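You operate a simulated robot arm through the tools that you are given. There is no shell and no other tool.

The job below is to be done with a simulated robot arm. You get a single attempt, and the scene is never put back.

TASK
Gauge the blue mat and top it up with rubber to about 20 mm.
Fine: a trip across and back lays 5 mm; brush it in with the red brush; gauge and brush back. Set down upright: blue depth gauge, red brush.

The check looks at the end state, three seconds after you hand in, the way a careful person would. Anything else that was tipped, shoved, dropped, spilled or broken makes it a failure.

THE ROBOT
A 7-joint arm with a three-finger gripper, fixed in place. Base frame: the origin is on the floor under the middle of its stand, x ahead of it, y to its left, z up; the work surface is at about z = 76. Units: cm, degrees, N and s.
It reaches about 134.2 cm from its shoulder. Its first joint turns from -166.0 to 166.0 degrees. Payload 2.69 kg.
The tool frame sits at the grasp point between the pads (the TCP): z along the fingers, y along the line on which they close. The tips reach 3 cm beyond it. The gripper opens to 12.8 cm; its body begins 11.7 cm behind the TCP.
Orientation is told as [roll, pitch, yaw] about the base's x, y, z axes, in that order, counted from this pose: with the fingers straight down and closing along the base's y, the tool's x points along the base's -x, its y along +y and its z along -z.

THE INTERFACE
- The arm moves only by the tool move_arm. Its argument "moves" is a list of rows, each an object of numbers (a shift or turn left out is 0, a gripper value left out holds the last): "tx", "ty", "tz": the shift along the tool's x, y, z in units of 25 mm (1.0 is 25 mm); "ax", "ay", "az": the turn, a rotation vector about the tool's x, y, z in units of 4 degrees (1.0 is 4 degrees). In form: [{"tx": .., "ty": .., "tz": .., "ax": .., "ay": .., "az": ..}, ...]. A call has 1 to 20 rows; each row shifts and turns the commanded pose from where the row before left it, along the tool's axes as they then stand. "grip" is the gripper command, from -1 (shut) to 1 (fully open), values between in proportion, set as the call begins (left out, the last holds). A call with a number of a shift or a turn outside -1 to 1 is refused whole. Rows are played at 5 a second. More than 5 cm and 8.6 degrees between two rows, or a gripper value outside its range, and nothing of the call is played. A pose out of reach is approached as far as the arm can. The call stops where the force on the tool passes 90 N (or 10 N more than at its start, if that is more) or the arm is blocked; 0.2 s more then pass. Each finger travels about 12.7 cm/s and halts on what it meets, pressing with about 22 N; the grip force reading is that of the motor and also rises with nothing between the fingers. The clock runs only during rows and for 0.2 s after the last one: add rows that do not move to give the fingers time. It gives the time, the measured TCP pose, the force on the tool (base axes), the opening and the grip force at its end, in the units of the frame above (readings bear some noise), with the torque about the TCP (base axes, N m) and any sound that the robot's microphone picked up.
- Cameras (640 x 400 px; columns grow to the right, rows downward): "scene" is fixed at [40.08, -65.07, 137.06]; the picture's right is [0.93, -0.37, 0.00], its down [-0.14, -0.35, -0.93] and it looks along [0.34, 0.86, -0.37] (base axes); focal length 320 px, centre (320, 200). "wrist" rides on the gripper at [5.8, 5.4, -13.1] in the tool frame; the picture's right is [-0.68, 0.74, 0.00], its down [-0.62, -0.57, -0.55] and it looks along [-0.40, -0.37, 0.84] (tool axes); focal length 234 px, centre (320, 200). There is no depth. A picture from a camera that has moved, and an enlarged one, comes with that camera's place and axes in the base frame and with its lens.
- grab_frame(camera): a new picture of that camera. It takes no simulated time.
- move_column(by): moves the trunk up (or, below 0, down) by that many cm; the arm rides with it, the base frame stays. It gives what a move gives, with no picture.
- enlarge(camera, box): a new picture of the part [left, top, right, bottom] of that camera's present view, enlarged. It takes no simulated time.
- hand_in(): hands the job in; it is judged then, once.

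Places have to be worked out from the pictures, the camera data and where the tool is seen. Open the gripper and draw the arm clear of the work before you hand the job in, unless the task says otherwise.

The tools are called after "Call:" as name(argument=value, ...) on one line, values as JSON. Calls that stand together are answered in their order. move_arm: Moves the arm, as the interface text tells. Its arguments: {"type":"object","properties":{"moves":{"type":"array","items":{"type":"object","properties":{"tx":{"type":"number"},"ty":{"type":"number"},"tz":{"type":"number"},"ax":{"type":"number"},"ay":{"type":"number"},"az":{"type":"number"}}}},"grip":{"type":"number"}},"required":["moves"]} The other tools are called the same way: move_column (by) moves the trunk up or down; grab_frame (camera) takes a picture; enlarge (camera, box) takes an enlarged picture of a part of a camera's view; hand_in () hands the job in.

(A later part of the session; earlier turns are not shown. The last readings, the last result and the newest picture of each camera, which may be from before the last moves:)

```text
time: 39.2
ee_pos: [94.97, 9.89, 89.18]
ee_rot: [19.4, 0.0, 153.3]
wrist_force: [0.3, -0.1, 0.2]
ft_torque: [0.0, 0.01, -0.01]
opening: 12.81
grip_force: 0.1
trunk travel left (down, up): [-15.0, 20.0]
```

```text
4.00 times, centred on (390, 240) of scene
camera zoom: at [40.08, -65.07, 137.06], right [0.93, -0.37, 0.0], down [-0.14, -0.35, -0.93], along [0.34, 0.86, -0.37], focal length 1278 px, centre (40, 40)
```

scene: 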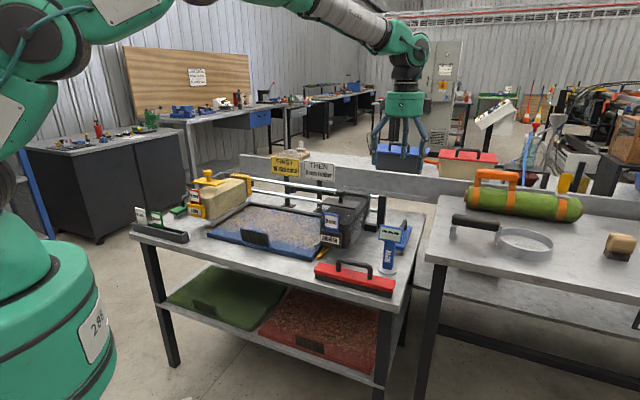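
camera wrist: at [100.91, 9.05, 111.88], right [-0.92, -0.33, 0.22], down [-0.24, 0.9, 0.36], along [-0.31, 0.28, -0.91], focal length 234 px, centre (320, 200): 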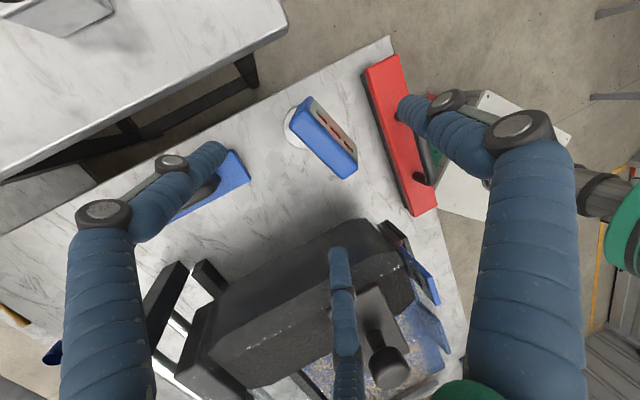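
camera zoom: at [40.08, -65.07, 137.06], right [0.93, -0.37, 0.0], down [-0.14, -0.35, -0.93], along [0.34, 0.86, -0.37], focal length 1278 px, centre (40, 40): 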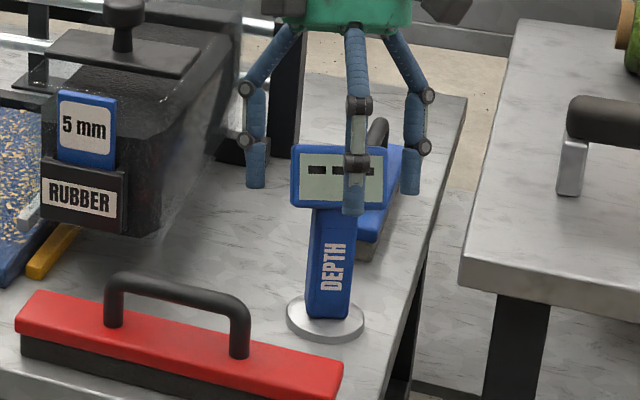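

The tilt now matches the face, but the plate is only 0.3 cm in front of the tool axis; I'll move 0.45 cm back and 0.15 cm left so the fingers come in close to the neck, then close to ~4.2 cm.

Call:
move_arm(moves=[{"tx": -0.06, "ty": -0.18}, {}, {}])

Call:
move_arm(moves=[{}, {}, {}, {}], grip=-0.3)

Call:
enlarge(camera="wrist", box=[210, 80, 430, 280])

Call:
enlarge(camera="scene", box=[350, 190, 430, 290])

```text
time: 40.0
ee_pos: [95.03, 10.44, 88.96]
ee_rot: [19.4, 0.0, 153.3]
wrist_force: [0.5, -0.8, -0.6]
ft_torque: [0.0, 0.01, -0.02]
opening: 12.78
grip_force: 0.1
trunk travel left (down, up): [-15.0, 20.0]
```

```text
time: 41.0
ee_pos: [95.0, 10.45, 88.98]
ee_rot: [19.3, 0.0, 153.4]
wrist_force: [0.0, 1.0, -0.3]
ft_torque: [0.01, -0.02, -0.03]
opening: 4.49
grip_force: 0.0
trunk travel left (down, up): [-15.0, 20.0]
```

```text
2.00 times, centred on (320, 180) of wrist
camera zoom: at [99.91, 7.25, 103.24], right [-0.92, -0.32, 0.24], down [-0.23, 0.92, 0.33], along [-0.33, 0.25, -0.91], focal length 468 px, centre (320, 240)
```

zoom: 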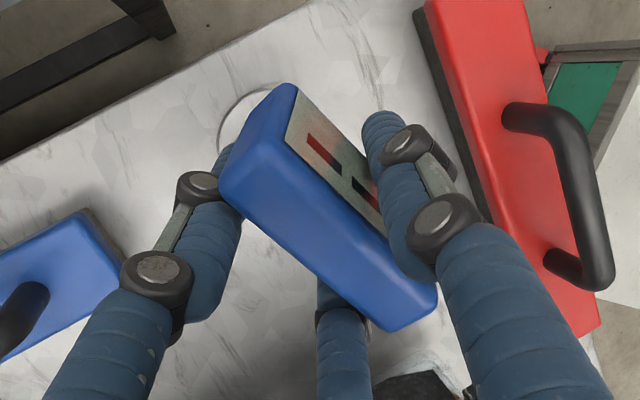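

```text
4.00 times, centred on (390, 240) of scene
camera zoom: at [40.08, -65.07, 137.06], right [0.93, -0.37, 0.0], down [-0.14, -0.35, -0.93], along [0.34, 0.86, -0.37], focal length 1278 px, centre (40, 40)
```

zoom: 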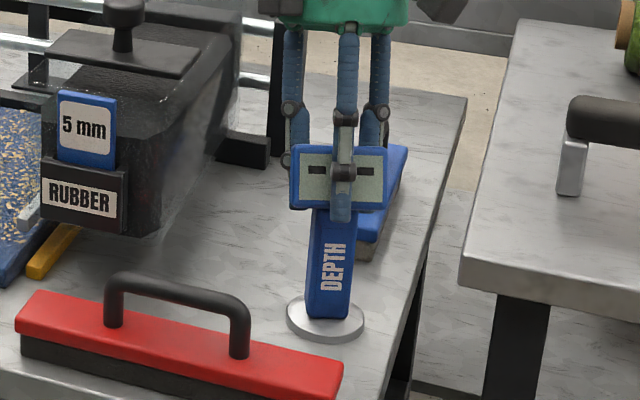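

No contact yet and the gauge hasn't moved; the fingers are properly behind the plate. I'll keep closing in small steps.

Call:
move_arm(moves=[{}, {}], grip=-0.42)

Call:
move_arm(moves=[{}, {}, {}], grip=-0.55)

Call:
enlarge(camera="wrist", box=[210, 80, 430, 280])

Call:
enlarge(camera="scene", box=[350, 190, 430, 290])

```text
time: 41.6
ee_pos: [95.09, 10.5, 89.04]
ee_rot: [19.4, 0.0, 153.4]
wrist_force: [-0.2, -0.1, 3.6]
ft_torque: [-0.02, 0.03, -0.01]
opening: 4.09
grip_force: 21.9
trunk travel left (down, up): [-15.0, 20.0]
```

```text
time: 42.4
ee_pos: [95.09, 10.5, 89.17]
ee_rot: [19.3, 0.0, 153.4]
wrist_force: [1.2, -1.2, 3.1]
ft_torque: [-0.02, -0.07, 0.0]
opening: 4.12
grip_force: 22.2
trunk travel left (down, up): [-15.0, 20.0]
```

```text
2.00 times, centred on (320, 180) of wrist
camera zoom: at [99.91, 7.24, 103.28], right [-0.92, -0.32, 0.24], down [-0.23, 0.92, 0.33], along [-0.33, 0.25, -0.91], focal length 468 px, centre (320, 240)
```

zoom: 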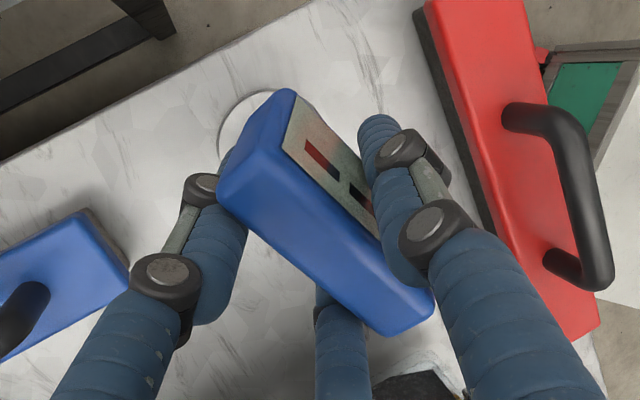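

```text
4.00 times, centred on (390, 240) of scene
camera zoom: at [40.08, -65.07, 137.06], right [0.93, -0.37, 0.0], down [-0.14, -0.35, -0.93], along [0.34, 0.86, -0.37], focal length 1278 px, centre (40, 40)
```

zoom: 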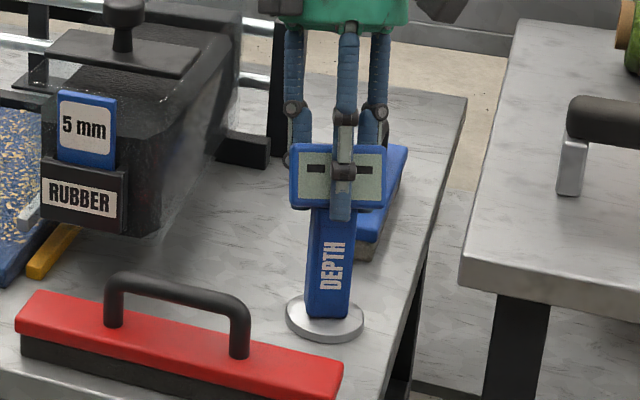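

The grip is solid (22 N) with the gauge undisturbed. I'll firm up the command and lift 2 cm straight up to test.

Call:
move_arm(moves=[{}, {"ty": 0.066, "tz": -0.189}, {"ty": 0.066, "tz": -0.189}, {"ty": 0.066, "tz": -0.189}, {"ty": 0.066, "tz": -0.189}, {}], grip=-0.8)

Call:
enlarge(camera="scene", box=[350, 190, 430, 290])

Call:
enlarge(camera="wrist", box=[210, 80, 430, 280])

```text
time: 43.8
ee_pos: [95.02, 10.37, 91.18]
ee_rot: [19.4, 0.0, 153.4]
wrist_force: [0.4, 0.0, -3.6]
ft_torque: [0.03, 0.0, 0.01]
opening: 4.11
grip_force: 21.7
trunk travel left (down, up): [-15.0, 20.0]
```

```text
4.00 times, centred on (390, 240) of scene
camera zoom: at [40.08, -65.07, 137.06], right [0.93, -0.37, 0.0], down [-0.14, -0.35, -0.93], along [0.34, 0.86, -0.37], focal length 1278 px, centre (40, 40)
```

zoom: 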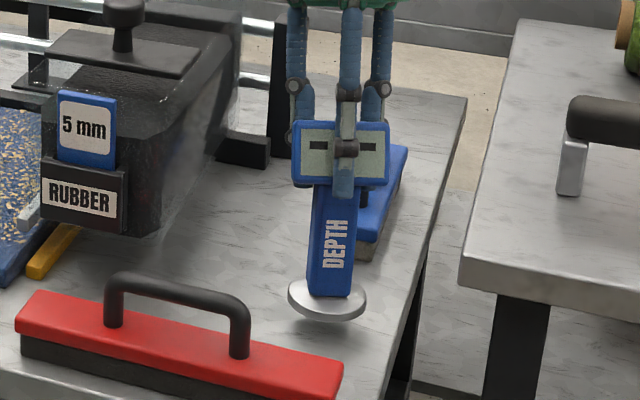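

```text
2.00 times, centred on (320, 180) of wrist
camera zoom: at [99.94, 7.19, 105.31], right [-0.92, -0.32, 0.24], down [-0.23, 0.92, 0.33], along [-0.33, 0.25, -0.91], focal length 468 px, centre (320, 240)
```

zoom: 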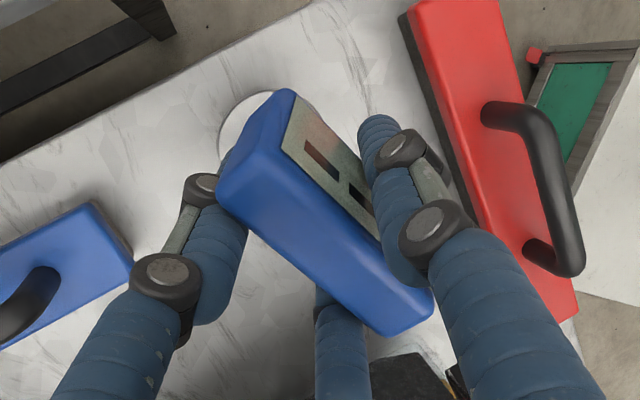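

The gauge hangs upright in the grip (standing height: TCP z ≈ 89.05 on the table). I'll raise it about 25 cm to clear the hopper, then check.

Call:
move_arm(moves=[{"ty": 0.306, "tz": -0.868}, {"ty": 0.306, "tz": -0.868}, {"ty": 0.306, "tz": -0.868}, {"ty": 0.306, "tz": -0.868}, {"ty": 0.306, "tz": -0.868}, {"ty": 0.306, "tz": -0.868}, {"ty": 0.306, "tz": -0.868}, {"ty": 0.306, "tz": -0.868}, {"ty": 0.306, "tz": -0.868}, {"ty": 0.306, "tz": -0.868}, {"ty": 0.306, "tz": -0.868}, {}])

Call:
grab_frame(camera="scene")

```text
time: 46.4
ee_pos: [95.13, 10.32, 116.27]
ee_rot: [19.4, 0.0, 153.5]
wrist_force: [-0.3, 0.4, -2.2]
ft_torque: [0.02, -0.03, -0.06]
opening: 4.07
grip_force: 22.2
trunk travel left (down, up): [-15.0, 20.0]
```

```text
taken
```

scene: 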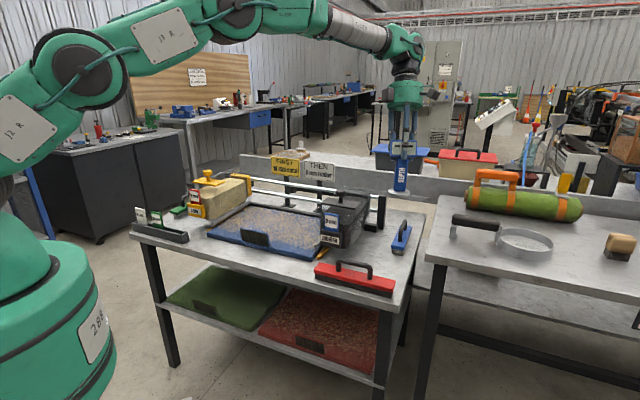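

The gauge is held well above everything. I'll carry it across to over the middle of the blue mat.

Call:
move_arm(moves=[{"tx": -0.898, "ty": -0.4405, "tz": -0.155}, {"tx": -0.898, "ty": -0.4405, "tz": -0.155}, {"tx": -0.898, "ty": -0.4405, "tz": -0.155}, {"tx": -0.898, "ty": -0.4405, "tz": -0.155}, {"tx": -0.898, "ty": -0.4405, "tz": -0.155}, {"tx": -0.898, "ty": -0.4405, "tz": -0.155}, {"tx": -0.898, "ty": -0.4405, "tz": -0.155}, {"tx": -0.898, "ty": -0.4405, "tz": -0.155}, {"tx": -0.898, "ty": -0.4405, "tz": -0.155}, {"tx": -0.898, "ty": -0.4405, "tz": -0.155}, {"tx": -0.898, "ty": -0.4405, "tz": -0.155}, {"tx": -0.898, "ty": -0.4405, "tz": -0.155}, {"tx": -0.898, "ty": -0.4405, "tz": -0.155}, {"tx": -0.898, "ty": -0.4405, "tz": -0.155}, {"tx": -0.898, "ty": -0.4405, "tz": -0.155}, {"tx": -0.898, "ty": -0.4405, "tz": -0.155}, {"tx": -0.898, "ty": -0.4405, "tz": -0.155}, {"tx": -0.898, "ty": -0.4405, "tz": -0.155}, {"tx": -0.898, "ty": -0.4405, "tz": -0.155}, {"tx": -0.898, "ty": -0.4405, "tz": -0.155}])

Call:
grab_frame(camera="scene")

Call:
grab_frame(camera="wrist")

```text
time: 50.6
ee_pos: [65.5, 51.27, 116.77]
ee_rot: [19.3, 0.0, 153.5]
wrist_force: [-0.4, -0.2, -2.8]
ft_torque: [0.01, -0.04, 0.01]
opening: 4.01
grip_force: 21.9
trunk travel left (down, up): [-15.0, 20.0]
```

```text
taken
```

scene: 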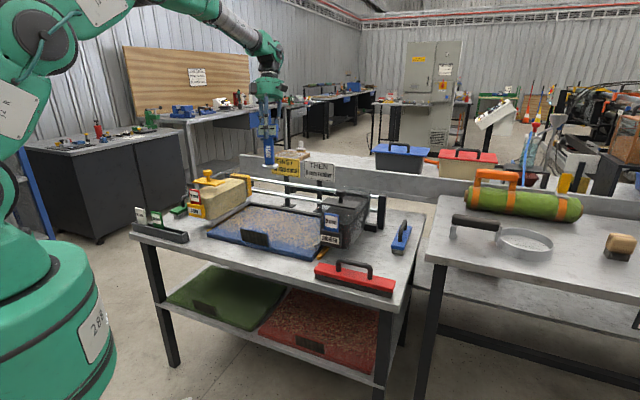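

```text
taken
camera wrist: at [70.4, 48.09, 130.91], right [-0.92, -0.32, 0.24], down [-0.23, 0.92, 0.33], along [-0.33, 0.24, -0.91], focal length 234 px, centre (320, 200)
```

wrist: 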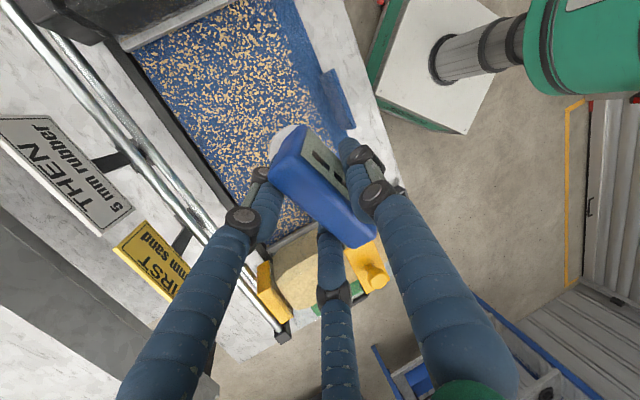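

The gauge is over the mat at about s=10, n=82 (mat centre). I'll lower 22 cm to just above the mat.

Call:
move_arm(moves=[{"ty": -0.292, "tz": 0.83}, {"ty": -0.292, "tz": 0.83}, {"ty": -0.292, "tz": 0.83}, {"ty": -0.292, "tz": 0.83}, {"ty": -0.292, "tz": 0.83}, {"ty": -0.292, "tz": 0.83}, {"ty": -0.292, "tz": 0.83}, {"ty": -0.292, "tz": 0.83}, {"ty": -0.292, "tz": 0.83}, {"ty": -0.292, "tz": 0.83}, {}])

Call:
enlarge(camera="scene", box=[190, 130, 370, 270])

```text
time: 53.0
ee_pos: [65.49, 51.31, 94.54]
ee_rot: [19.4, 0.0, 153.5]
wrist_force: [-0.1, -0.4, -3.6]
ft_torque: [0.01, -0.01, -0.01]
opening: 4.06
grip_force: 21.6
trunk travel left (down, up): [-15.0, 20.0]
```

```text
2.86 times, centred on (280, 200) of scene
camera zoom: at [40.08, -65.07, 137.06], right [0.93, -0.37, 0.0], down [-0.14, -0.35, -0.93], along [0.34, 0.86, -0.37], focal length 913 px, centre (434, 200)
```

zoom: 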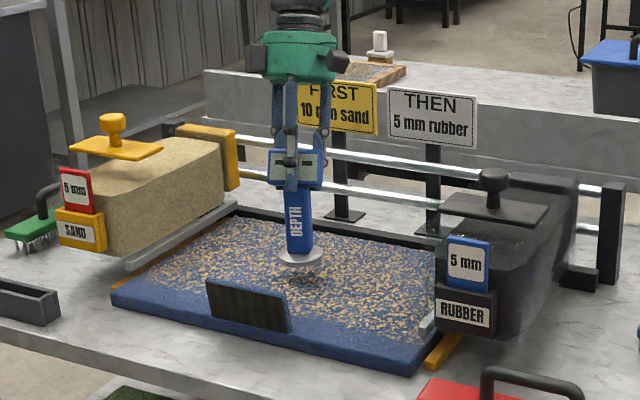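

Gauge is hovering over the rear-centre of the mat. I'll lower in small steps watching the force.

Call:
move_arm(moves=[{"ty": -0.053, "tz": 0.151}, {"ty": -0.053, "tz": 0.151}, {"ty": -0.053, "tz": 0.151}, {"ty": -0.053, "tz": 0.151}, {"ty": -0.053, "tz": 0.151}, {}])

Call:
enlarge(camera="scene", box=[230, 160, 320, 250])

```text
time: 54.4
ee_pos: [65.44, 51.29, 92.44]
ee_rot: [19.3, 0.0, 153.3]
wrist_force: [0.5, -1.6, -3.0]
ft_torque: [-0.01, -0.02, 0.03]
opening: 4.05
grip_force: 22.0
trunk travel left (down, up): [-15.0, 20.0]
```

```text
4.44 times, centred on (275, 205) of scene
camera zoom: at [40.08, -65.07, 137.06], right [0.93, -0.37, 0.0], down [-0.14, -0.35, -0.93], along [0.34, 0.86, -0.37], focal length 1421 px, centre (520, 178)
```

zoom: 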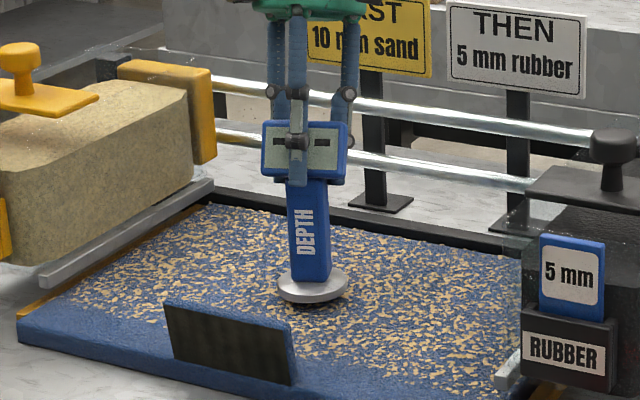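

Still a small gap under the foot. I'll lower another 1.2 cm in 2 mm steps.

Call:
move_arm(moves=[{"ty": -0.0266, "tz": 0.0754}, {"ty": -0.0266, "tz": 0.0754}, {"ty": -0.0266, "tz": 0.0754}, {"ty": -0.0266, "tz": 0.0754}, {}])

Call:
enlarge(camera="scene", box=[230, 160, 320, 250])

```text
time: 55.6
ee_pos: [65.51, 51.41, 91.53]
ee_rot: [19.4, 0.0, 153.4]
wrist_force: [0.0, -0.6, -2.5]
ft_torque: [0.03, -0.04, 0.0]
opening: 4.05
grip_force: 22.3
trunk travel left (down, up): [-15.0, 20.0]
```

```text
4.44 times, centred on (275, 205) of scene
camera zoom: at [40.08, -65.07, 137.06], right [0.93, -0.37, 0.0], down [-0.14, -0.35, -0.93], along [0.34, 0.86, -0.37], focal length 1421 px, centre (520, 178)
```

zoom: 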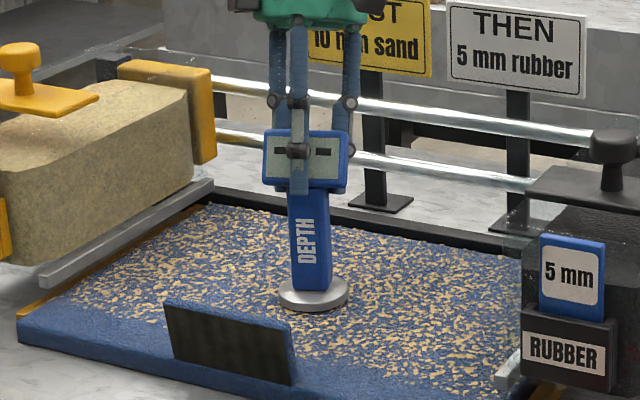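

Call:
move_arm(moves=[{"ty": -0.0266, "tz": 0.0754}, {"ty": -0.0266, "tz": 0.0754}, {}])

Call:
enlarge(camera="scene", box=[230, 160, 320, 250])

```text
time: 56.4
ee_pos: [65.4, 51.39, 91.39]
ee_rot: [19.4, 0.0, 153.3]
wrist_force: [-1.4, -3.6, 6.2]
ft_torque: [-0.2, 0.12, 0.01]
opening: 4.06
grip_force: 22.5
trunk travel left (down, up): [-15.0, 20.0]
```

```text
4.44 times, centred on (275, 205) of scene
camera zoom: at [40.08, -65.07, 137.06], right [0.93, -0.37, 0.0], down [-0.14, -0.35, -0.93], along [0.34, 0.86, -0.37], focal length 1421 px, centre (520, 178)
```

zoom: 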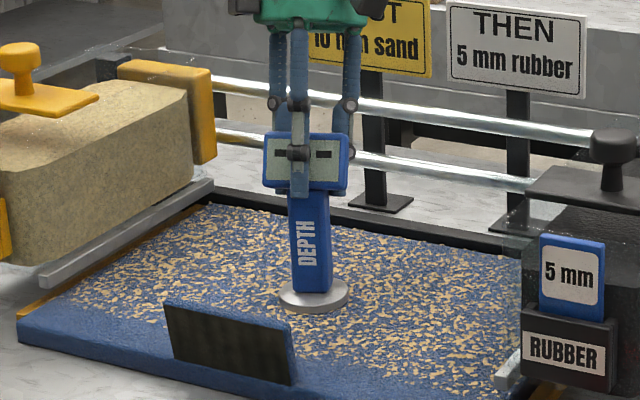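

The foot has touched down (about +9 N). I'll hold still for a second and zoom on the display.

Call:
move_arm(moves=[{}, {}, {}, {}, {}, {}])

Call:
enlarge(camera="scene", box=[260, 180, 290, 220])

Call:
enlarge(camera="wrist", box=[210, 80, 430, 280])

```text
time: 57.8
ee_pos: [65.59, 51.35, 91.3]
ee_rot: [19.2, -0.1, 153.3]
wrist_force: [0.5, -2.3, 11.5]
ft_torque: [0.05, -0.15, -0.03]
opening: 4.06
grip_force: 22.5
trunk travel left (down, up): [-15.0, 20.0]
```

```text
10.00 times, centred on (275, 200) of scene
camera zoom: at [40.08, -65.07, 137.06], right [0.93, -0.37, 0.0], down [-0.14, -0.35, -0.93], along [0.34, 0.86, -0.37], focal length 3196 px, centre (770, 200)
```

zoom: 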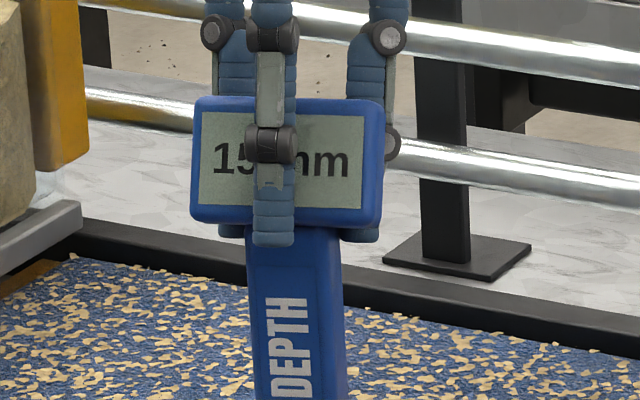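

```text
2.00 times, centred on (320, 180) of wrist
camera zoom: at [70.38, 48.14, 105.48], right [-0.92, -0.32, 0.24], down [-0.23, 0.92, 0.33], along [-0.33, 0.25, -0.91], focal length 468 px, centre (320, 240)
```

zoom: 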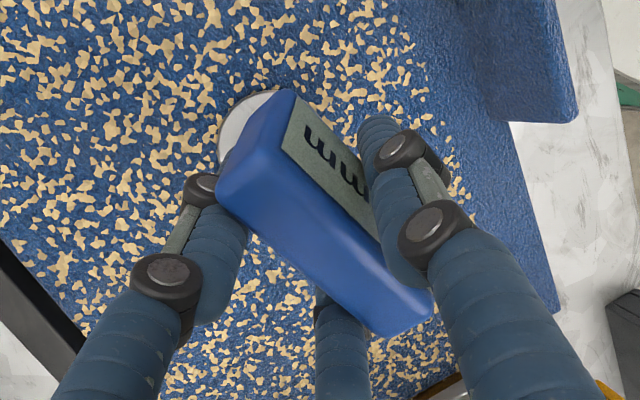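

The display now reads "15 … mm" with the thumb over part of it. I'll zoom in harder.

Call:
enlarge(camera="scene", box=[268, 188, 282, 204])

Call:
enlarge(camera="wrist", box=[290, 120, 360, 200])

```text
16.00 times, centred on (275, 196) of scene
camera zoom: at [40.08, -65.07, 137.06], right [0.93, -0.37, 0.0], down [-0.14, -0.35, -0.93], along [0.34, 0.86, -0.37], focal length 5114 px, centre (1040, 264)
```

zoom: 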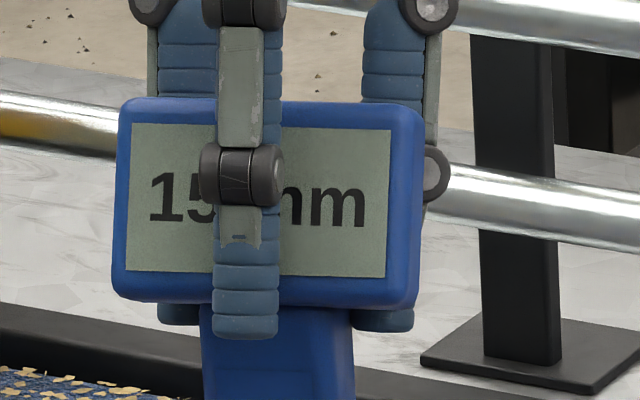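

```text
5.00 times, centred on (325, 160) of wrist
camera zoom: at [70.38, 48.14, 105.48], right [-0.92, -0.32, 0.24], down [-0.23, 0.92, 0.33], along [-0.33, 0.25, -0.91], focal length 1171 px, centre (295, 400)
```

zoom: 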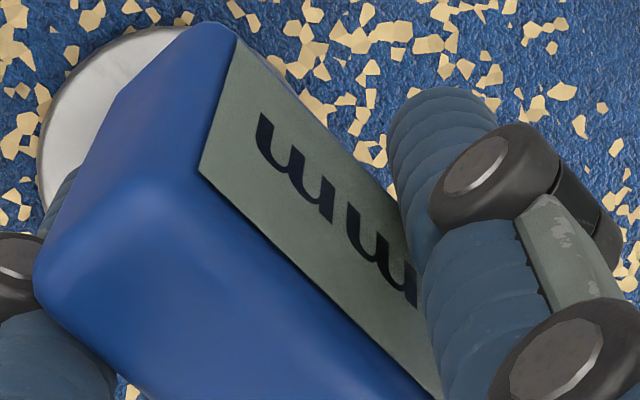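

The display reads 15 mm, so 5 mm is missing: one trip across and back with the 5 mm rubber hopper. I'll lift the gauge and take it back to its place first.

Call:
move_arm(moves=[{"ty": 0.1, "tz": -0.283}, {"ty": 0.2, "tz": -0.57}, {"ty": 0.32, "tz": -0.91}, {"ty": 0.32, "tz": -0.91}, {"ty": 0.32, "tz": -0.91}, {"ty": 0.32, "tz": -0.91}, {"ty": 0.32, "tz": -0.91}, {"ty": 0.32, "tz": -0.91}, {"ty": 0.32, "tz": -0.91}, {"ty": 0.32, "tz": -0.91}, {"ty": 0.32, "tz": -0.91}, {}])

Call:
move_arm(moves=[{"tx": 0.878, "ty": 0.4395, "tz": 0.1547}, {"tx": 0.878, "ty": 0.4395, "tz": 0.1547}, {"tx": 0.878, "ty": 0.4395, "tz": 0.1547}, {"tx": 0.878, "ty": 0.4395, "tz": 0.1547}, {"tx": 0.878, "ty": 0.4395, "tz": 0.1547}, {"tx": 0.878, "ty": 0.4395, "tz": 0.1547}, {"tx": 0.878, "ty": 0.4395, "tz": 0.1547}, {"tx": 0.878, "ty": 0.4395, "tz": 0.1547}, {"tx": 0.878, "ty": 0.4395, "tz": 0.1547}, {"tx": 0.878, "ty": 0.4395, "tz": 0.1547}, {"tx": 0.878, "ty": 0.4395, "tz": 0.1547}, {"tx": 0.878, "ty": 0.4395, "tz": 0.1547}, {"tx": 0.878, "ty": 0.4395, "tz": 0.1547}, {"tx": 0.878, "ty": 0.4395, "tz": 0.1547}, {"tx": 0.878, "ty": 0.4395, "tz": 0.1547}, {"tx": 0.878, "ty": 0.4395, "tz": 0.1547}, {"tx": 0.878, "ty": 0.4395, "tz": 0.1547}, {"tx": 0.878, "ty": 0.4395, "tz": 0.1547}, {"tx": 0.878, "ty": 0.4395, "tz": 0.1547}, {"tx": 0.878, "ty": 0.4395, "tz": 0.1547}])

Call:
move_arm(moves=[{"ay": -0.305, "az": 0.868}, {"ay": -0.305, "az": 0.868}, {"ay": -0.305, "az": 0.868}, {"ay": -0.305, "az": 0.868}, {"ay": -0.305, "az": 0.868}, {}])

Call:
grab_frame(camera="scene")

```text
time: 60.4
ee_pos: [65.42, 51.43, 115.1]
ee_rot: [19.4, 0.0, 153.4]
wrist_force: [-0.2, 0.2, -3.4]
ft_torque: [0.01, 0.01, -0.01]
opening: 4.09
grip_force: 22.0
trunk travel left (down, up): [-15.0, 20.0]
```

```text
time: 64.6
ee_pos: [94.31, 10.92, 114.93]
ee_rot: [19.4, 0.0, 153.3]
wrist_force: [-1.0, 0.2, -2.0]
ft_torque: [-0.01, -0.01, 0.01]
opening: 4.04
grip_force: 20.8
trunk travel left (down, up): [-15.0, 20.0]
```

```text
time: 66.0
ee_pos: [94.3, 10.99, 115.0]
ee_rot: [19.4, 0.0, 135.1]
wrist_force: [0.0, 0.6, -2.9]
ft_torque: [0.0, 0.0, 0.02]
opening: 4.07
grip_force: 20.9
trunk travel left (down, up): [-15.0, 20.0]
```

```text
taken
```

scene: 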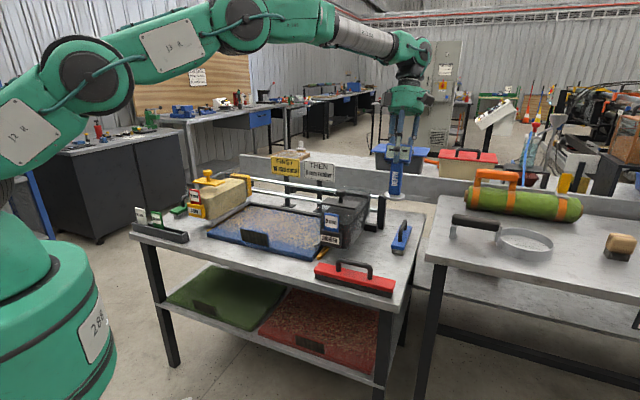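

The gauge is over its place again, squared to the table. Lowering to just above the table.

Call:
move_arm(moves=[{"ty": -0.32, "tz": 0.91}, {"ty": -0.32, "tz": 0.91}, {"ty": -0.32, "tz": 0.91}, {"ty": -0.32, "tz": 0.91}, {"ty": -0.32, "tz": 0.91}, {"ty": -0.32, "tz": 0.91}, {"ty": -0.32, "tz": 0.91}, {"ty": -0.32, "tz": 0.91}, {"ty": -0.32, "tz": 0.91}, {"ty": -0.2, "tz": 0.57}, {"ty": -0.1, "tz": 0.283}, {}])

Call:
enlarge(camera="scene", box=[350, 190, 430, 290])

```text
time: 68.6
ee_pos: [94.25, 10.84, 90.95]
ee_rot: [19.4, 0.0, 135.0]
wrist_force: [-0.3, -0.4, -3.5]
ft_torque: [-0.01, 0.01, -0.04]
opening: 4.06
grip_force: 20.7
trunk travel left (down, up): [-15.0, 20.0]
```

```text
4.00 times, centred on (390, 240) of scene
camera zoom: at [40.08, -65.07, 137.06], right [0.93, -0.37, 0.0], down [-0.14, -0.35, -0.93], along [0.34, 0.86, -0.37], focal length 1278 px, centre (40, 40)
```

zoom: 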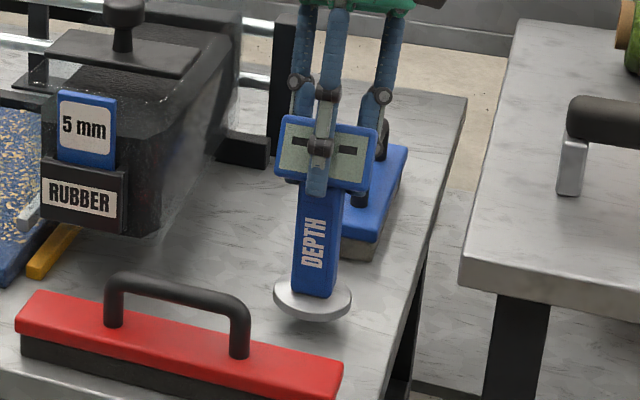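

Position matches the original spot. Lowering the last 2 cm in small steps.

Call:
move_arm(moves=[{"ty": -0.053, "tz": 0.151}, {"ty": -0.053, "tz": 0.151}, {"ty": -0.053, "tz": 0.151}, {"ty": -0.04, "tz": 0.113}, {}])

Call:
move_arm(moves=[{"ty": -0.02, "tz": 0.0566}, {"ty": -0.02, "tz": 0.0566}, {}])

Call:
enlarge(camera="scene", box=[350, 190, 430, 290])

```text
time: 69.8
ee_pos: [94.01, 10.93, 89.41]
ee_rot: [19.3, 0.0, 135.1]
wrist_force: [0.2, -0.1, -3.0]
ft_torque: [0.01, 0.0, 0.0]
opening: 4.08
grip_force: 20.8
trunk travel left (down, up): [-15.0, 20.0]
```

```text
time: 70.6
ee_pos: [94.19, 10.89, 89.25]
ee_rot: [19.5, -0.1, 135.1]
wrist_force: [-0.2, 0.8, -3.2]
ft_torque: [0.01, -0.01, 0.0]
opening: 4.04
grip_force: 21.1
trunk travel left (down, up): [-15.0, 20.0]
```

```text
4.00 times, centred on (390, 240) of scene
camera zoom: at [40.08, -65.07, 137.06], right [0.93, -0.37, 0.0], down [-0.14, -0.35, -0.93], along [0.34, 0.86, -0.37], focal length 1278 px, centre (40, 40)
```

zoom: 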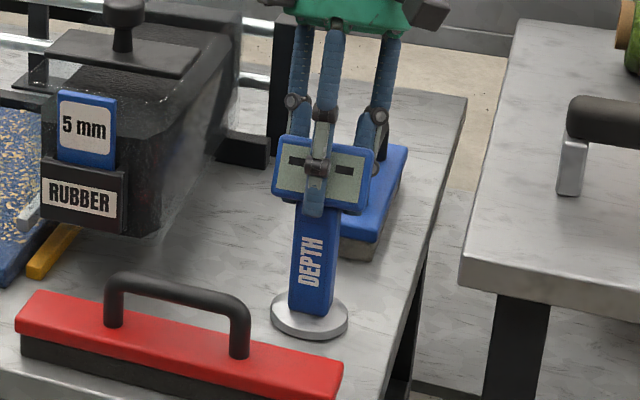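

Call:
move_arm(moves=[{"ty": -0.02, "tz": 0.0566}, {"ty": -0.02, "tz": 0.0566}, {}, {}])

Call:
enlarge(camera="scene", box=[350, 190, 430, 290])

```text
time: 71.6
ee_pos: [94.05, 10.95, 89.14]
ee_rot: [19.3, 0.1, 135.0]
wrist_force: [-1.4, -1.9, 8.7]
ft_torque: [-0.01, 0.05, 0.01]
opening: 4.06
grip_force: 21.1
trunk travel left (down, up): [-15.0, 20.0]
```

```text
4.00 times, centred on (390, 240) of scene
camera zoom: at [40.08, -65.07, 137.06], right [0.93, -0.37, 0.0], down [-0.14, -0.35, -0.93], along [0.34, 0.86, -0.37], focal length 1278 px, centre (40, 40)
```

zoom: 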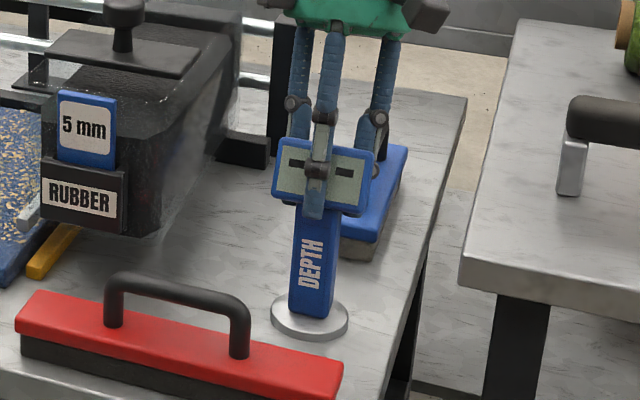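

The foot is down on the table (+12 N). I'll ease off slightly and open in two stages.

Call:
move_arm(moves=[{"ty": 0.013, "tz": -0.038}, {}])

Call:
move_arm(moves=[{}, {}, {}], grip=-0.2)

Call:
move_arm(moves=[{}, {}, {}, {}], grip=1)

Call:
enlarge(camera="scene", box=[350, 190, 430, 290])

Call:
enlarge(camera="wrist", box=[210, 80, 430, 280])

```text
time: 72.2
ee_pos: [94.17, 10.91, 89.06]
ee_rot: [19.4, 0.0, 135.0]
wrist_force: [1.0, -3.2, 4.8]
ft_torque: [-0.17, -0.15, -0.03]
opening: 4.06
grip_force: 20.6
trunk travel left (down, up): [-15.0, 20.0]
```

```text
time: 73.0
ee_pos: [94.12, 10.88, 89.1]
ee_rot: [19.4, -0.1, 135.0]
wrist_force: [-0.7, 1.0, -0.6]
ft_torque: [0.04, 0.01, 0.01]
opening: 5.12
grip_force: 0.1
trunk travel left (down, up): [-15.0, 20.0]
```

```text
time: 74.0
ee_pos: [94.2, 10.89, 88.98]
ee_rot: [19.5, 0.0, 135.1]
wrist_force: [-0.3, -0.3, -0.2]
ft_torque: [0.01, 0.03, -0.01]
opening: 12.79
grip_force: 0.0
trunk travel left (down, up): [-15.0, 20.0]
```

```text
4.00 times, centred on (390, 240) of scene
camera zoom: at [40.08, -65.07, 137.06], right [0.93, -0.37, 0.0], down [-0.14, -0.35, -0.93], along [0.34, 0.86, -0.37], focal length 1278 px, centre (40, 40)
```

zoom: 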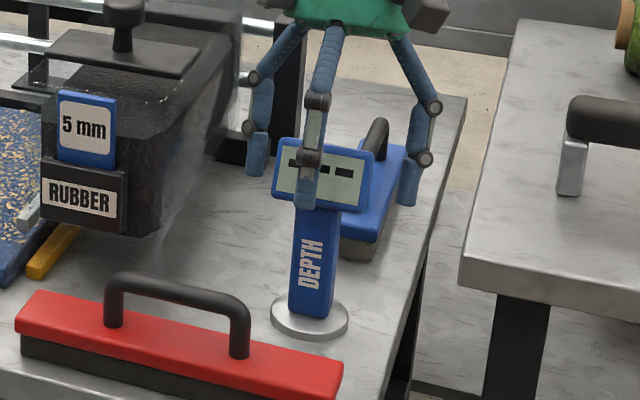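

```text
2.00 times, centred on (320, 180) of wrist
camera zoom: at [97.76, 6.34, 103.26], right [-0.97, -0.01, 0.24], down [0.07, 0.94, 0.33], along [-0.23, 0.34, -0.91], focal length 468 px, centre (320, 240)
```

zoom: 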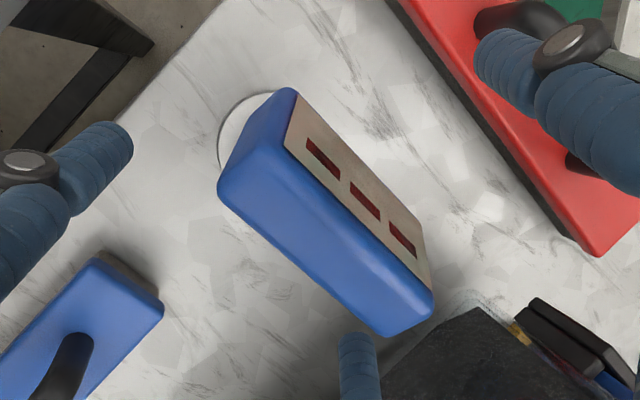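

The gauge stands back in its place. I'll back out upward along the tool axis, level the tool and look at the rubber hopper's knob.

Call:
move_arm(moves=[{"tz": -0.9}, {"tz": -0.9}, {"tz": -0.9}, {"tz": -0.9}, {"tz": -0.9}, {"tz": -0.9}, {"tz": -0.9}, {"tz": -0.9}, {"tz": -0.9}, {"ax": 0.97}, {"ax": 0.97}, {"ax": 0.97}, {"ax": 0.97}, {"ax": 0.97}, {}])

Call:
grab_frame(camera="wrist")

Call:
grab_frame(camera="scene")

```text
time: 77.2
ee_pos: [98.95, 15.61, 108.25]
ee_rot: [0.1, 0.0, 135.0]
wrist_force: [-0.3, 0.1, -0.2]
ft_torque: [0.02, -0.03, 0.0]
opening: 12.8
grip_force: 0.0
trunk travel left (down, up): [-15.0, 20.0]
```

```text
taken
camera wrist: at [99.26, 7.74, 121.39], right [-1.0, -0.04, 0.0], down [-0.04, 0.84, 0.55], along [-0.02, 0.55, -0.84], focal length 234 px, centre (320, 200)
```

wrist: 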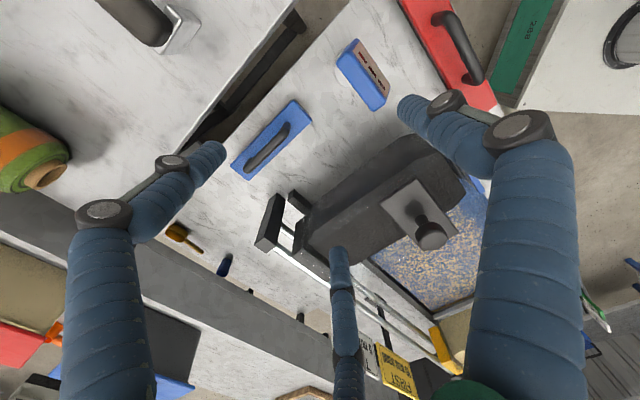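

```text
taken
```

scene: 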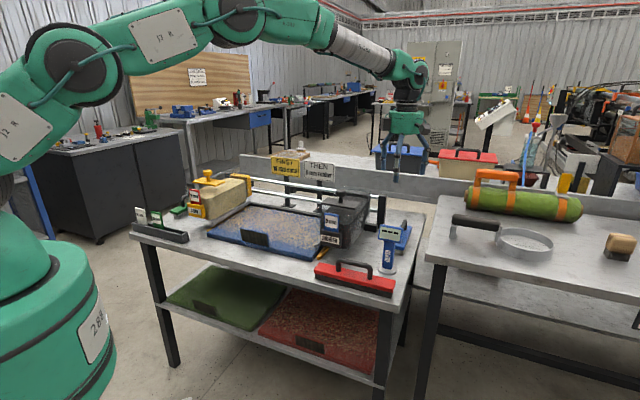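

Call:
enlarge(camera="wrist", box=[370, 160, 480, 260])

Call:
enlarge(camera="scene", box=[330, 180, 380, 220])

```text
4.00 times, centred on (425, 210) of wrist
camera zoom: at [99.26, 7.74, 121.39], right [-1.0, -0.04, 0.0], down [-0.04, 0.84, 0.55], along [-0.02, 0.55, -0.84], focal length 937 px, centre (-100, 160)
```

zoom: 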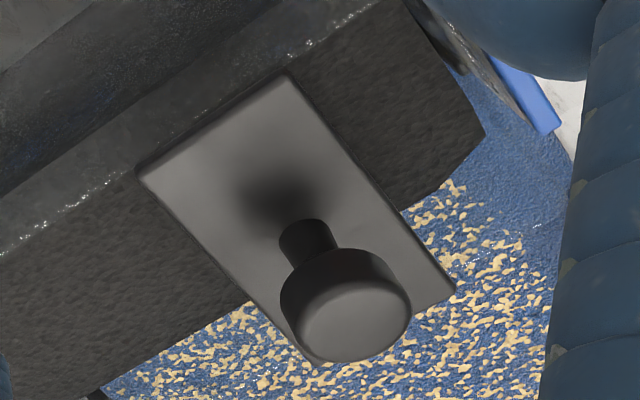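

```text
10.00 times, centred on (355, 200) of scene
camera zoom: at [40.08, -65.07, 137.06], right [0.93, -0.37, 0.0], down [-0.14, -0.35, -0.93], along [0.34, 0.86, -0.37], focal length 3196 px, centre (-30, 200)
```

zoom: 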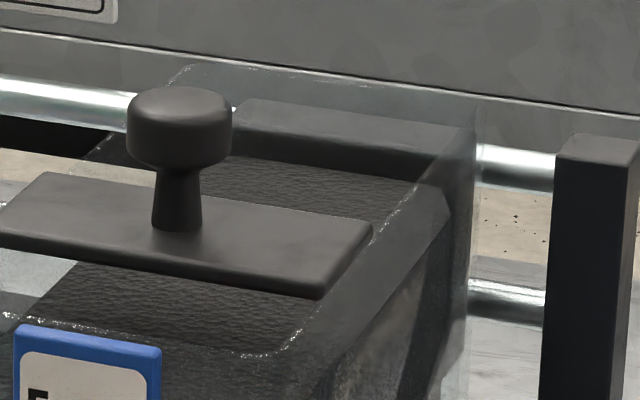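

The knob's top triangulates to (84.45, 27.3, 100.0), about 3.6 cm across, with the plate at ~95.8. I'll go over it at this height and check the alignment.

Call:
move_arm(moves=[{"tx": -0.823, "ty": 0.088}, {"tx": -0.823, "ty": 0.088}, {"tx": -0.823, "ty": 0.088}, {"tx": -0.823, "ty": 0.088}, {"tx": -0.823, "ty": 0.088}, {"tx": -0.823, "ty": 0.088}, {"tx": -0.823, "ty": 0.088}, {"tx": -0.823, "ty": 0.088}, {"tx": -0.823, "ty": 0.088}, {}])

Call:
grab_frame(camera="wrist")

Call:
enlarge(camera="wrist", box=[260, 80, 380, 200])

```text
time: 79.4
ee_pos: [84.42, 27.16, 108.35]
ee_rot: [0.0, 0.0, 135.0]
wrist_force: [-0.4, 0.5, 0.1]
ft_torque: [-0.02, -0.03, 0.01]
opening: 12.79
grip_force: 0.1
trunk travel left (down, up): [-15.0, 20.0]
```

```text
taken
camera wrist: at [84.75, 19.33, 121.49], right [-1.0, -0.04, 0.0], down [-0.04, 0.84, 0.55], along [-0.02, 0.55, -0.84], focal length 234 px, centre (320, 200)
```

wrist: 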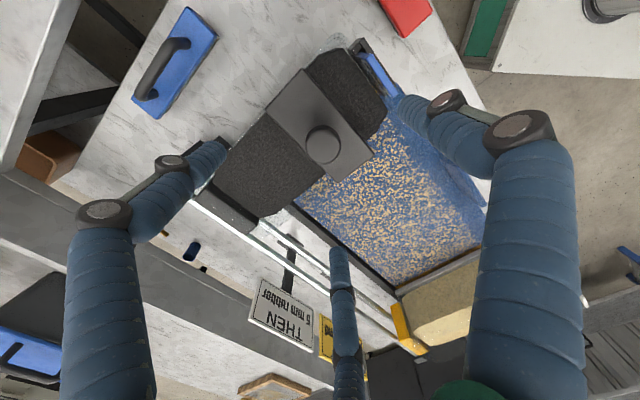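

```text
3.33 times, centred on (320, 140) of wrist
camera zoom: at [84.75, 19.33, 121.49], right [-1.0, -0.04, 0.0], down [-0.04, 0.84, 0.55], along [-0.02, 0.55, -0.84], focal length 781 px, centre (320, 400)
```

zoom: 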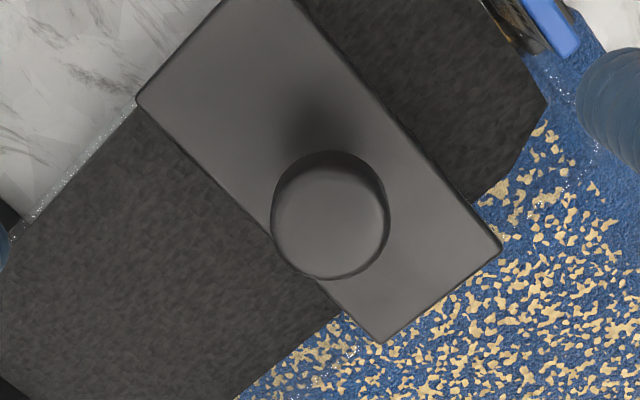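

Knob sits about 0.35 cm off in −x. I'll correct, narrow the opening to 8 cm to stay clear of the dose card, and descend over the knob.

Call:
move_arm(moves=[{"tx": -0.1, "ty": 0.1}, {}, {"tz": 0.6}, {"tz": 0.6}, {"tz": 0.6}, {"tz": 0.6}, {"tz": 0.6}, {"tz": 0.4}, {}], grip=0.25)

Call:
enlarge(camera="wrist", box=[230, 100, 410, 260])

Call:
enlarge(camera="scene", box=[300, 150, 400, 250])

```text
time: 81.4
ee_pos: [84.22, 27.43, 99.87]
ee_rot: [0.1, 0.1, 135.0]
wrist_force: [0.8, -0.6, 0.0]
ft_torque: [0.01, 0.0, 0.01]
opening: 8.03
grip_force: 0.1
trunk travel left (down, up): [-15.0, 20.0]
```

```text
2.50 times, centred on (320, 180) of wrist
camera zoom: at [84.51, 19.47, 113.01], right [-1.0, -0.04, 0.0], down [-0.04, 0.84, 0.55], along [-0.02, 0.55, -0.84], focal length 585 px, centre (320, 250)
```

zoom: 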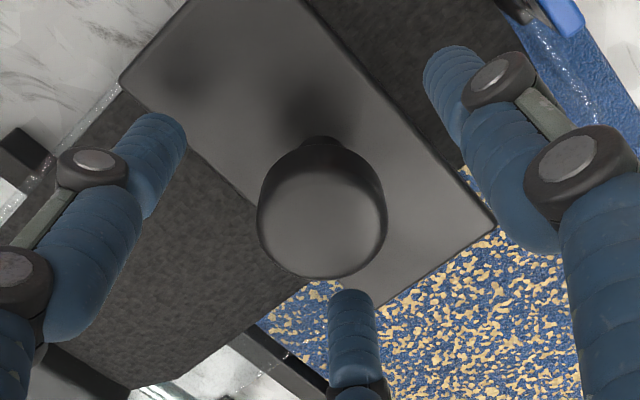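

```text
4.00 times, centred on (350, 200) of scene
camera zoom: at [40.08, -65.07, 137.06], right [0.93, -0.37, 0.0], down [-0.14, -0.35, -0.93], along [0.34, 0.86, -0.37], focal length 1278 px, centre (200, 200)
```

zoom: 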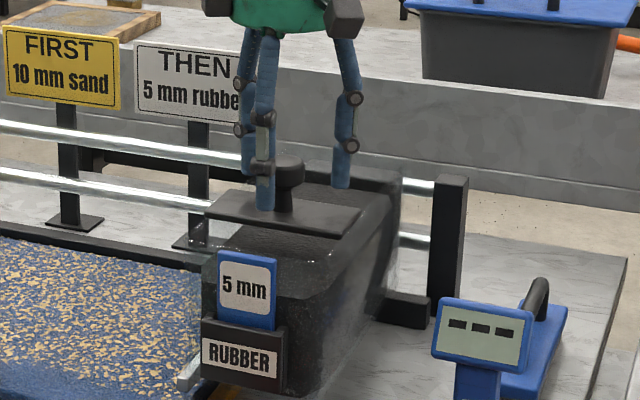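

The knob is centred between the fingers. I'll descend another 4 mm and close in stages.

Call:
move_arm(moves=[{"tz": 0.16}, {}, {}, {}], grip=-0.35)

Call:
move_arm(moves=[{}, {}, {}], grip=-0.6)

Call:
enlarge(camera="wrist", box=[230, 100, 410, 260])

```text
time: 82.4
ee_pos: [84.13, 27.55, 99.45]
ee_rot: [-0.1, 0.0, 135.0]
wrist_force: [-0.1, 0.7, 0.1]
ft_torque: [-0.01, 0.03, -0.01]
opening: 4.17
grip_force: 0.1
trunk travel left (down, up): [-15.0, 20.0]
```

```text
time: 83.2
ee_pos: [84.14, 27.56, 99.44]
ee_rot: [0.0, 0.0, 135.0]
wrist_force: [-4.0, 15.8, -0.4]
ft_torque: [0.74, 0.26, 0.05]
opening: 3.31
grip_force: 45.0
trunk travel left (down, up): [-15.0, 20.0]
```

```text
2.50 times, centred on (320, 180) of wrist
camera zoom: at [84.46, 19.66, 112.58], right [-1.0, -0.04, 0.0], down [-0.04, 0.84, 0.55], along [-0.02, 0.55, -0.84], focal length 585 px, centre (320, 250)
```

zoom: 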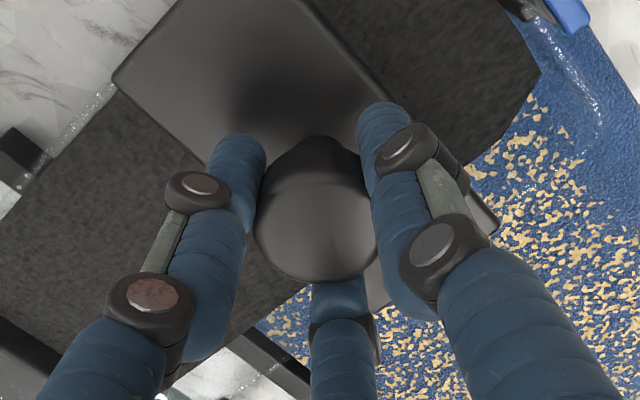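

The knob is gripped (45 N, slight side load). I'll start the trip: slide 2 cm left along the rails and read the forces.

Call:
move_arm(moves=[{"tx": -0.2, "ty": -0.03}, {"tx": -0.2}, {"tx": -0.2}, {"tx": -0.2}, {}])

Call:
enlarge(camera="scene", box=[190, 130, 410, 290])

```text
time: 84.4
ee_pos: [82.79, 28.95, 99.5]
ee_rot: [-0.2, 0.1, 135.0]
wrist_force: [7.1, 7.9, 9.4]
ft_torque: [0.25, -0.28, -0.05]
opening: 3.34
grip_force: 44.7
trunk travel left (down, up): [-15.0, 20.0]
```

```text
2.50 times, centred on (300, 210) of scene
camera zoom: at [40.08, -65.07, 137.06], right [0.93, -0.37, 0.0], down [-0.14, -0.35, -0.93], along [0.34, 0.86, -0.37], focal length 799 px, centre (370, 175)
```

zoom: 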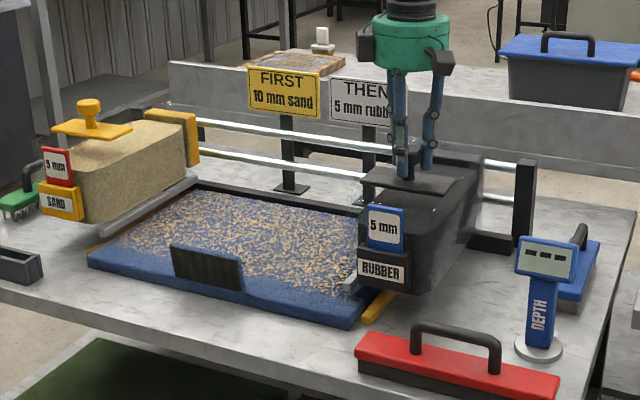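

The hopper slid 2 cm smoothly with only ~10 N side load. I'll carry on in 5–6 cm chunks, nudging slightly to relieve the side load.

Call:
move_arm(moves=[{"tx": -0.4, "ty": -0.03}, {"tx": -0.4, "ty": -0.03}, {"tx": -0.4}, {"tx": -0.4}, {"tx": -0.4}, {"tx": -0.4}, {}])

Call:
enlarge(camera="scene", box=[190, 130, 410, 290])

```text
time: 86.0
ee_pos: [78.51, 33.31, 99.44]
ee_rot: [0.0, 0.0, 135.0]
wrist_force: [0.9, 1.9, 9.2]
ft_torque: [-0.05, -0.12, -0.06]
opening: 3.32
grip_force: 45.1
trunk travel left (down, up): [-15.0, 20.0]
```

```text
2.50 times, centred on (300, 210) of scene
camera zoom: at [40.08, -65.07, 137.06], right [0.93, -0.37, 0.0], down [-0.14, -0.35, -0.93], along [0.34, 0.86, -0.37], focal length 799 px, centre (370, 175)
```

zoom: 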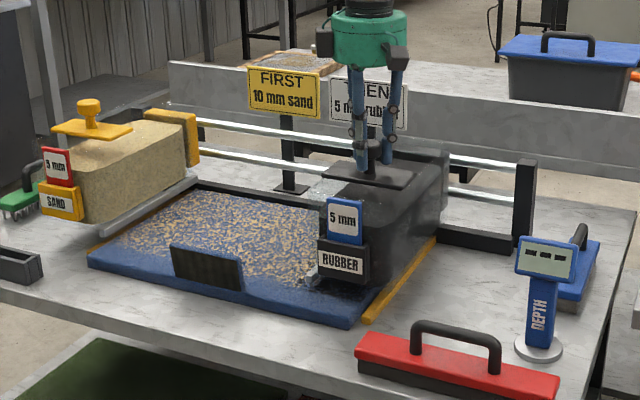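

Sliding freely (side load ~2 N), 8 cm in. Continuing 15 cm.

Call:
move_arm(moves=[{"tx": -0.4}, {"tx": -0.4}, {"tx": -0.4}, {"tx": -0.4}, {"tx": -0.4}, {"tx": -0.4}, {"tx": -0.4}, {"tx": -0.4}, {"tx": -0.4}, {"tx": -0.4}, {"tx": -0.4}, {"tx": -0.4}, {"tx": -0.4}, {"tx": -0.4}, {"tx": -0.4}, {}])

Call:
enlarge(camera="scene", box=[190, 130, 410, 290])

```text
time: 89.4
ee_pos: [67.99, 43.68, 99.43]
ee_rot: [-0.1, 0.0, 135.0]
wrist_force: [3.1, 2.8, 22.4]
ft_torque: [0.25, 0.07, 0.02]
opening: 3.3
grip_force: 45.2
trunk travel left (down, up): [-15.0, 20.0]
```

```text
2.50 times, centred on (300, 210) of scene
camera zoom: at [40.08, -65.07, 137.06], right [0.93, -0.37, 0.0], down [-0.14, -0.35, -0.93], along [0.34, 0.86, -0.37], focal length 799 px, centre (370, 175)
```

zoom: 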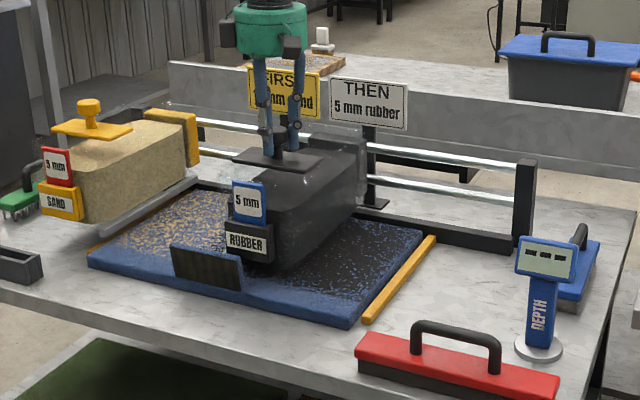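

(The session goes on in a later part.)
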